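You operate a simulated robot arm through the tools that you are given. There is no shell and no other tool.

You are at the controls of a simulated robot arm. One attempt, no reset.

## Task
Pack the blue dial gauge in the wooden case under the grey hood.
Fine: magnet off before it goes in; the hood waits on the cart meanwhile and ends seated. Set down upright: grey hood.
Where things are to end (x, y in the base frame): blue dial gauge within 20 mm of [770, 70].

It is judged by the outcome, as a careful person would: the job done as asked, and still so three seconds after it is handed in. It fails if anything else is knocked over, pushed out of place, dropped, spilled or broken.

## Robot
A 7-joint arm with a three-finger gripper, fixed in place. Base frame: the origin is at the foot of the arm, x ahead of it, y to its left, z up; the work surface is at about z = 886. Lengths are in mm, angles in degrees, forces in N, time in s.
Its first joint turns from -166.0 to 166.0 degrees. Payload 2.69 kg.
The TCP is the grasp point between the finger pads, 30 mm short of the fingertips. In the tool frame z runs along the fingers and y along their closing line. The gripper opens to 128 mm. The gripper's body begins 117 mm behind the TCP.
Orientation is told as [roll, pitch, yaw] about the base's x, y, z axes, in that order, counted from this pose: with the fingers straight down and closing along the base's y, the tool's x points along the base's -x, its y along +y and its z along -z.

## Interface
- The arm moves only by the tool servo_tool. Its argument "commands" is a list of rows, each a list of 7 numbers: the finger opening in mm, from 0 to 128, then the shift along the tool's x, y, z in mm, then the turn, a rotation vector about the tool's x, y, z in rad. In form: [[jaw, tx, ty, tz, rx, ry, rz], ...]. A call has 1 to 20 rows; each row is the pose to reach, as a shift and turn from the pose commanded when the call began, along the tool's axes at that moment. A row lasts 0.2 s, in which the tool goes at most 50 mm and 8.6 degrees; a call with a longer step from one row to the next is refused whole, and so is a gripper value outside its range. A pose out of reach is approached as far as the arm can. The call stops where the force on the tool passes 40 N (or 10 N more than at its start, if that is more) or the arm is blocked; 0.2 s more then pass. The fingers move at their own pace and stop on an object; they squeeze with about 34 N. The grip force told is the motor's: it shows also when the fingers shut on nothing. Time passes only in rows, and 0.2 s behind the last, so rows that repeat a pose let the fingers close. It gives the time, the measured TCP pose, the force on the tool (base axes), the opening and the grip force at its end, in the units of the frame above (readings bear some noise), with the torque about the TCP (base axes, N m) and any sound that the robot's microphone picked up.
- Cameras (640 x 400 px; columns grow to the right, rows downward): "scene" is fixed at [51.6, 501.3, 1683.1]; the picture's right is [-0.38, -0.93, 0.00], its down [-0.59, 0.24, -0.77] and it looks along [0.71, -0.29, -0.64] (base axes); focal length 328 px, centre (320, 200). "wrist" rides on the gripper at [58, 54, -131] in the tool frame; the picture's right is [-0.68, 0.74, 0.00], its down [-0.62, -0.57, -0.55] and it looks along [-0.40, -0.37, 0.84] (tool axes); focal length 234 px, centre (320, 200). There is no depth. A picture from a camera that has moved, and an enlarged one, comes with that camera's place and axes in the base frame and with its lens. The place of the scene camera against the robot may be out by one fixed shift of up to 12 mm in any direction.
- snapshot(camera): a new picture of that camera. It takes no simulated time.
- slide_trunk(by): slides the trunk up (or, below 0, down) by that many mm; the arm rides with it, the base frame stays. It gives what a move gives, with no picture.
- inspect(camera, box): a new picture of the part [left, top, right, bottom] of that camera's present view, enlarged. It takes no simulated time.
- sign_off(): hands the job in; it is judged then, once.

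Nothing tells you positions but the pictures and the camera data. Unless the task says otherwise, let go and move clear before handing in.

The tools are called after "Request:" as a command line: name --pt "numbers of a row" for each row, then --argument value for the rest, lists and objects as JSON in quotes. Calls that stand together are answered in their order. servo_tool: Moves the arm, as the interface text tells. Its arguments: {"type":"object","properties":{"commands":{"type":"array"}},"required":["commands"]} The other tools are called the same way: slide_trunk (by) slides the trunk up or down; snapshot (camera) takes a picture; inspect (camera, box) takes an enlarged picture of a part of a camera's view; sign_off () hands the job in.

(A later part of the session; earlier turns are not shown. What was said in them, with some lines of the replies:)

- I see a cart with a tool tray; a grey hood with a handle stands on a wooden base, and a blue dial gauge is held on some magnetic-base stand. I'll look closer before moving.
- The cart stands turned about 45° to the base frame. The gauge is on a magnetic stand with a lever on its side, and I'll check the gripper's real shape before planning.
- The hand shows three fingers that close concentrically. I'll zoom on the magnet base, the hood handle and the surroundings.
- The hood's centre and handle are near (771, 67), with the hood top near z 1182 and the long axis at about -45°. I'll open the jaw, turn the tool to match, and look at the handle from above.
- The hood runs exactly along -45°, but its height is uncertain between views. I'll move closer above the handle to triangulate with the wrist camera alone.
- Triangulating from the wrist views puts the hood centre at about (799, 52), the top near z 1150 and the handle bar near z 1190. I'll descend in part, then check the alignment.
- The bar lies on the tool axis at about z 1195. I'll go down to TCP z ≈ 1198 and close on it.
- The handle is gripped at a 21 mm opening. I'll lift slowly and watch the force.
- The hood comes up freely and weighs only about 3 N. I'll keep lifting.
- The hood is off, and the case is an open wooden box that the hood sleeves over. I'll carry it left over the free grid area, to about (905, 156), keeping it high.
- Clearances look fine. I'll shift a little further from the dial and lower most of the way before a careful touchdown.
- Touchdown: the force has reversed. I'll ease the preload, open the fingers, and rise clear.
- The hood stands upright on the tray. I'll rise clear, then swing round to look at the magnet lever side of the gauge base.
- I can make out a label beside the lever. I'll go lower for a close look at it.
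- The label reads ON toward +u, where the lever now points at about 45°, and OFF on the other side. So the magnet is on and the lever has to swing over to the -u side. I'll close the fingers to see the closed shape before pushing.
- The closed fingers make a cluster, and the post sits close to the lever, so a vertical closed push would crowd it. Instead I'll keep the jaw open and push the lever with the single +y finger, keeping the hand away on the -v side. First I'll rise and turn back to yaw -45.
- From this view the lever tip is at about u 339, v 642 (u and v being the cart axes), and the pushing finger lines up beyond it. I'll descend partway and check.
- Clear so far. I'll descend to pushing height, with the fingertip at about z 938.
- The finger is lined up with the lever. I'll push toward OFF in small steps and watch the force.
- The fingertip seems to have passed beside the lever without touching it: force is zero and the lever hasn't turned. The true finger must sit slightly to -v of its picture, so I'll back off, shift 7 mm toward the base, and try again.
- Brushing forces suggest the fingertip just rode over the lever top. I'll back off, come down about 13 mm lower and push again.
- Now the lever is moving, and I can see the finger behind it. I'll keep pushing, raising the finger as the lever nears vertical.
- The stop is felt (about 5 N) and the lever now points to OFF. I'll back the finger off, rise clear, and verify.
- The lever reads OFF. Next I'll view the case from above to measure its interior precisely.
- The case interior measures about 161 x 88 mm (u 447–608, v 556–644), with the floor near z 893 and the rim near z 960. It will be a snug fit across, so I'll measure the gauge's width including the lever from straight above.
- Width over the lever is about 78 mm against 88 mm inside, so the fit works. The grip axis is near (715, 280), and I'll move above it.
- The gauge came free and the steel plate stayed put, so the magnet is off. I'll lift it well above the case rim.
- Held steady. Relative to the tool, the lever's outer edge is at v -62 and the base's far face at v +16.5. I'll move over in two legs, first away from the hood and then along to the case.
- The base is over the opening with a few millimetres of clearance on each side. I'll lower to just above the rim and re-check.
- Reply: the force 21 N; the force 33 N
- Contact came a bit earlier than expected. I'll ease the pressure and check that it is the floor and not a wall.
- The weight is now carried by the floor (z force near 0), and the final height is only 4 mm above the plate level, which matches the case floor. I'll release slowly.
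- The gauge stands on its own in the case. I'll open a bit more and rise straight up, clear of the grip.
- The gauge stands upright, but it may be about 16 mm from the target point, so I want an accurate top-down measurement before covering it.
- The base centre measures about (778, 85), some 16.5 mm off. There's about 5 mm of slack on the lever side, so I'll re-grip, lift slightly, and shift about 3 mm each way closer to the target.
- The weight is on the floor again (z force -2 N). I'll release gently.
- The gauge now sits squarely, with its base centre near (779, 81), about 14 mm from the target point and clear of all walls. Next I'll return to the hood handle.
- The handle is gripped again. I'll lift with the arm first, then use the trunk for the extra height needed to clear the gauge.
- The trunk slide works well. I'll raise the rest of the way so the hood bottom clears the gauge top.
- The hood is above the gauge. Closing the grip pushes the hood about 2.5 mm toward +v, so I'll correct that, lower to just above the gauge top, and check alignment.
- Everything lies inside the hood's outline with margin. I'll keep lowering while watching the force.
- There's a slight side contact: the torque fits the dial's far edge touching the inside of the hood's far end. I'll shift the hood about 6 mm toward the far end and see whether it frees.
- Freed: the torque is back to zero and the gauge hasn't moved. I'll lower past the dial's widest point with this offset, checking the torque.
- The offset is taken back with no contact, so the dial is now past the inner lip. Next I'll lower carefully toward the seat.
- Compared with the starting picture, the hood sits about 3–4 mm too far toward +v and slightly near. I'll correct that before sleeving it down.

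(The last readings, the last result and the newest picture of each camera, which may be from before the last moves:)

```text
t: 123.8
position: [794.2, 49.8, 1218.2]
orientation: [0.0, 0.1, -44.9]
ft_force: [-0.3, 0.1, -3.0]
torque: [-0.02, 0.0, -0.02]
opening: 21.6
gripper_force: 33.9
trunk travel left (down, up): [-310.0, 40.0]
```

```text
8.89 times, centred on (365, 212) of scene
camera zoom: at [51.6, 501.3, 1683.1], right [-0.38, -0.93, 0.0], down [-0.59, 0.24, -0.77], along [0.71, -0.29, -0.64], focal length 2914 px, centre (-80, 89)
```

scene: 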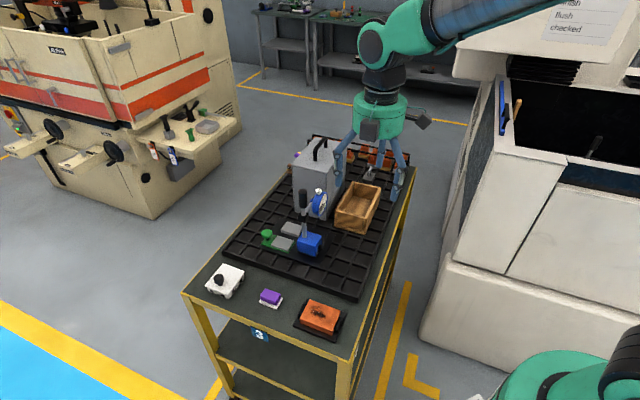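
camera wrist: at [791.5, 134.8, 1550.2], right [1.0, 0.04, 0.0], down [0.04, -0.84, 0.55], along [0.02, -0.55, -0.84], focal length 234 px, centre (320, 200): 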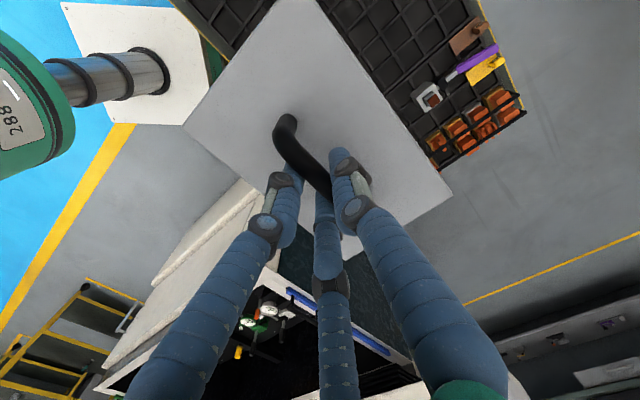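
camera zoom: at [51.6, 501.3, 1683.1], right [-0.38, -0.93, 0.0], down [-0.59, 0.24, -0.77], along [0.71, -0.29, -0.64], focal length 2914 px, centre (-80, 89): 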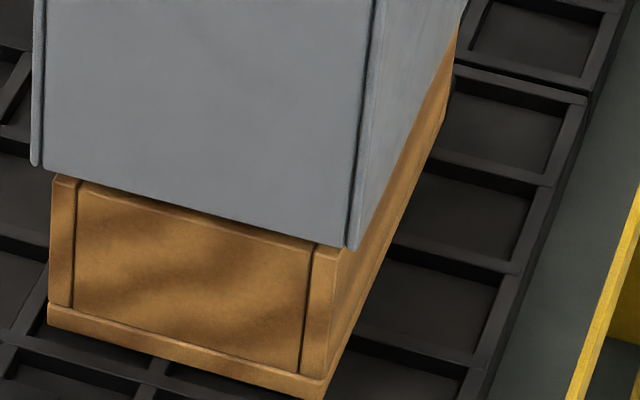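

Alignment now matches the original picture. I'll lower onto the seat in small steps.

Request:
servo_tool --pt "4 0 0 3 0 0 0" --pt "4 0 0 6 0 0 0" --pt "4 0 0 9 0 0 0" --pt "4 0 0 9 0 0 0"

Request:
servo_tool --pt "4 0 0 2 0 0 0" --pt "4 0 0 5 0 0 0" --pt "4 0 0 5 0 0 0"

Request:
servo_tool --pt "4 0 0 2 0 0 0" --pt "4 0 0 3 0 0 0" --pt "4 0 0 3 0 0 0"

Request:
inspect --camera "scene" --box '[340, 190, 390, 235]'

```text
t: 124.8
position: [792.6, 50.1, 1209.7]
orientation: [0.1, 0.0, -45.0]
ft_force: [0.0, -0.5, -2.4]
torque: [0.02, 0.04, 0.0]
opening: 21.7
gripper_force: 34.0
trunk travel left (down, up): [-310.0, 40.0]
```

```text
t: 125.6
position: [792.4, 50.5, 1203.4]
orientation: [0.0, 0.0, -45.0]
ft_force: [0.2, 0.3, -2.1]
torque: [0.01, 0.03, 0.01]
opening: 21.7
gripper_force: 34.7
trunk travel left (down, up): [-310.0, 40.0]
```

```text
t: 126.4
position: [793.8, 49.4, 1201.0]
orientation: [0.1, 0.0, -44.9]
ft_force: [-0.2, -0.1, -2.8]
torque: [-0.01, 0.02, -0.02]
opening: 21.3
gripper_force: 34.2
trunk travel left (down, up): [-310.0, 40.0]
```

```text
8.89 times, centred on (365, 212) of scene
camera zoom: at [51.6, 501.3, 1683.1], right [-0.38, -0.93, 0.0], down [-0.59, 0.24, -0.77], along [0.71, -0.29, -0.64], focal length 2914 px, centre (-80, 89)
```

zoom: 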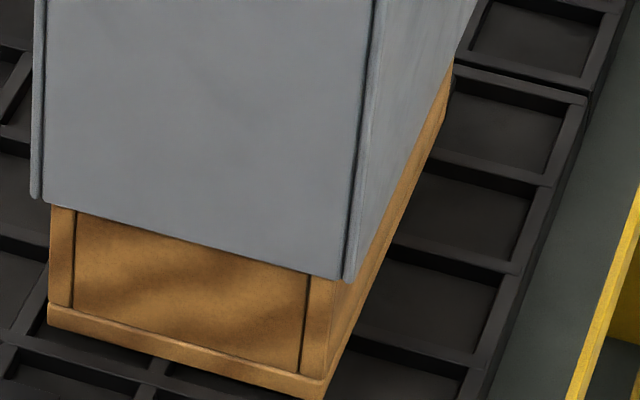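

Request:
servo_tool --pt "4 0 0 1 0 0 0" --pt "4 0 0 2 0 0 0" --pt "4 0 0 2 0 0 0"

Request:
servo_tool --pt "4 0 0 1 0 0 0" --pt "4 0 0 2 0 0 0" --pt "4 0 0 2 0 0 0"

Request:
servo_tool --pt "4 0 0 1 0 0 0" --pt "4 0 0 1 0 0 0"

```text
t: 127.2
position: [792.8, 50.7, 1198.8]
orientation: [0.0, 0.0, -44.9]
ft_force: [-0.6, 0.0, -2.7]
torque: [-0.01, 0.03, 0.01]
opening: 21.4
gripper_force: 33.9
trunk travel left (down, up): [-310.0, 40.0]
```

```text
t: 128.0
position: [792.9, 49.4, 1197.2]
orientation: [0.0, -0.1, -44.8]
ft_force: [-1.0, 0.7, -3.3]
torque: [0.01, 0.02, -0.01]
opening: 21.6
gripper_force: 33.7
trunk travel left (down, up): [-310.0, 40.0]
```

```text
t: 128.6
position: [793.1, 50.4, 1197.5]
orientation: [0.0, 0.0, -44.9]
ft_force: [-1.3, 0.9, 0.4]
torque: [0.12, 0.13, 0.01]
opening: 21.5
gripper_force: 33.8
trunk travel left (down, up): [-310.0, 40.0]
```

The hood's weight is now taken at the same height as when it was first seated. I'll press 1 mm more, then release.

Request:
servo_tool --pt "4 0 0 0.7 0 0 0" --pt "4 0 0 0.7 0 0 0"

Request:
servo_tool --pt "18 0 0 0 0 0 0" --pt "23 0 0 0 0 0 0" --pt "27 0 0 0 0 0 0" --pt "34 0 0 0 0 0 0" --pt "48 0 0 0 0 0 0" --pt "64 0 0 0 0 0 0" --pt "80 0 0 0 0 0 0" --pt "80 0 0 0 0 0 0"

Request:
inspect --camera "scene" --box '[290, 185, 340, 260]'

Request:
inspect --camera "scene" --box '[310, 120, 430, 240]'

```text
t: 129.2
position: [793.7, 51.0, 1195.9]
orientation: [0.0, 0.0, -44.8]
ft_force: [-3.5, 0.2, 5.5]
torque: [0.07, 0.12, 0.03]
opening: 21.5
gripper_force: 33.6
trunk travel left (down, up): [-310.0, 40.0]
```

```text
t: 131.0
position: [794.6, 50.0, 1195.0]
orientation: [0.0, 0.1, -44.9]
ft_force: [0.0, 0.5, 0.5]
torque: [0.01, 0.0, -0.05]
opening: 79.9
gripper_force: 0.0
trunk travel left (down, up): [-310.0, 40.0]
```

```text
5.33 times, centred on (315, 222) of scene
camera zoom: at [51.6, 501.3, 1683.1], right [-0.38, -0.93, 0.0], down [-0.59, 0.24, -0.77], along [0.71, -0.29, -0.64], focal length 1748 px, centre (347, 80)
```

zoom: 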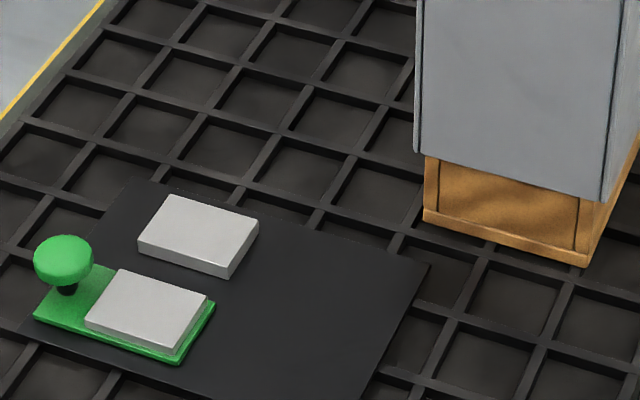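

```text
3.33 times, centred on (370, 180) of scene
camera zoom: at [51.6, 501.3, 1683.1], right [-0.38, -0.93, 0.0], down [-0.59, 0.24, -0.77], along [0.71, -0.29, -0.64], focal length 1093 px, centre (153, 267)
```

zoom: 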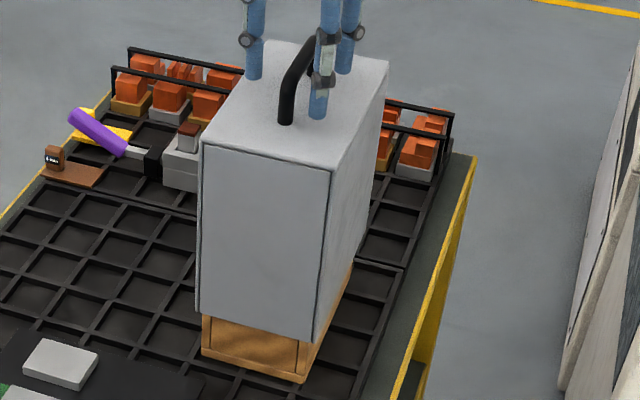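

The hood matches its original seated position almost to the pixel. I'll rise clear and take a last look around.

Request:
servo_tool --pt "80 0 0 -10 0 0 0" --pt "80 0 0 -30 0 0 0" --pt "80 0 0 -55 0 0 0" --pt "80 0 0 -80 0 0 0" --pt "80 0 0 -110 0 0 0" --pt "80 0 0 -140 0 0 0" --pt "80 0 0 -140 0 0 0"

Request:
servo_tool --pt "80 30 0 0 0 0 0" --pt "80 65 0 0 0 0 0" --pt "80 100 0 0 0 0 0" --pt "80 135 0 0 0 0 0" --pt "80 170 0 0 0 0 0" --pt "80 200 0 0 0 0 0" --pt "80 200 0 0 0 0 0"

Request:
snapshot --camera "scene"

Request:
inspect --camera "scene" --box '[220, 120, 420, 245]'

Request:
snapshot --camera "wrist"

```text
t: 132.6
position: [792.8, 47.9, 1334.9]
orientation: [-0.1, 0.0, -44.9]
ft_force: [0.2, 0.1, 0.1]
torque: [0.04, -0.02, -0.02]
opening: 80.1
gripper_force: 0.1
trunk travel left (down, up): [-310.0, 40.0]
```

```text
t: 134.2
position: [652.1, 193.4, 1335.4]
orientation: [0.1, 0.0, -44.9]
ft_force: [0.5, 0.1, 0.2]
torque: [-0.03, -0.01, 0.04]
opening: 79.9
gripper_force: 0.1
trunk travel left (down, up): [-310.0, 40.0]
```

```text
taken
```

scene: 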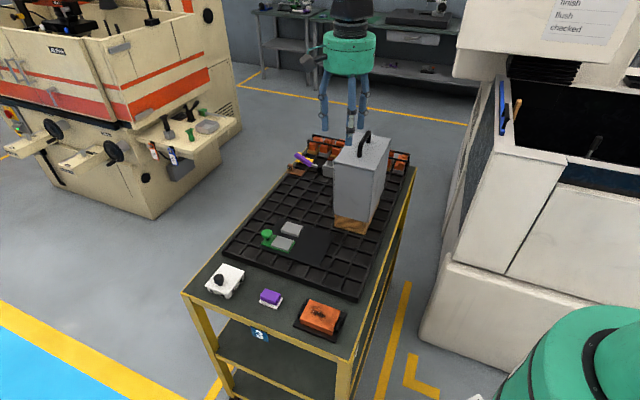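

```text
3.20 times, centred on (320, 182) of scene
camera zoom: at [51.6, 501.3, 1683.1], right [-0.38, -0.93, 0.0], down [-0.59, 0.24, -0.77], along [0.71, -0.29, -0.64], focal length 1049 px, centre (320, 256)
```

zoom: 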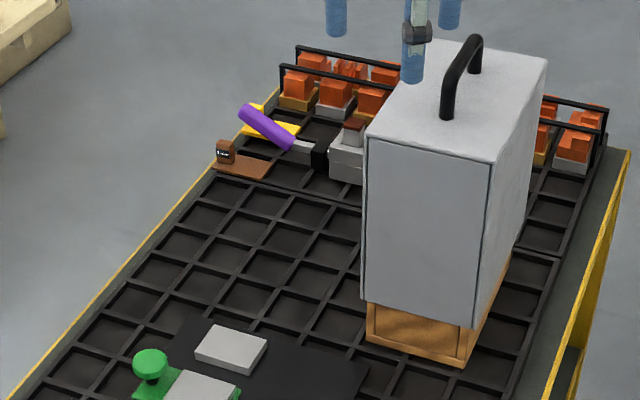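

```text
taken
camera wrist: at [648.5, 272.2, 1466.4], right [1.0, 0.04, 0.0], down [0.04, -0.84, 0.55], along [0.02, -0.55, -0.84], focal length 234 px, centre (320, 200)
```

wrist: 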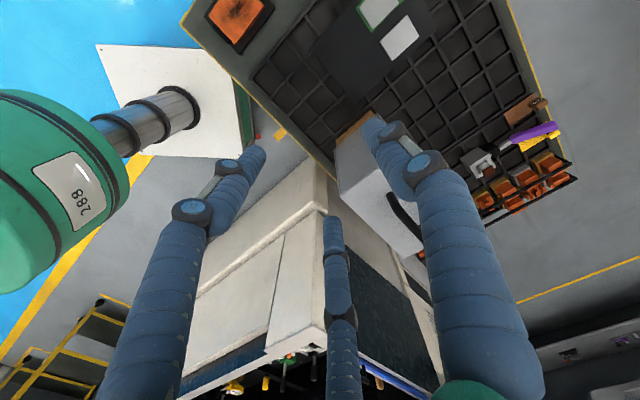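

The hood is back on the case, upright and seated as it was. The gauge is inside with its magnet lever at OFF, nothing else has moved, and the arm is clear. I'm handing in.

Request:
sign_off

```text
The job is handed in.
```

The blue dial gauge is packed in the wooden case with its magnet off, and the grey hood is seated over it again. The job is handed in; no verdict was shown to me.

- **Magnet:** I swung the lever from ON to OFF until I felt its stop. The gauge then lifted off its steel plate and the plate stayed where it was.
- **Gauge position:** it stands upright in the case. From the wrist camera, the centre of its base is near (779, 81), about 14 mm from [770, 70]. I took the base centre as the reference point. Measured from the post instead, it would be about 25 mm off, outside the 20 mm limit, and the case walls left no room to bring the post within it.
- **Contact under the hood:** while going down, the hood lightly touched the dial's edge (about 2 N). I moved the hood over to free it, and the base showed no movement in the picture. The final position can't be seen now that the hood is on.
- **Hood:** it stood upright on the cart tray while I worked. It is now back on the case at the same height, and within a few pixels of how it looked at the start.
- **Surroundings:** the other items on the cart look undisturbed in the last picture. The arm is clear, with the trunk still raised 160 mm.
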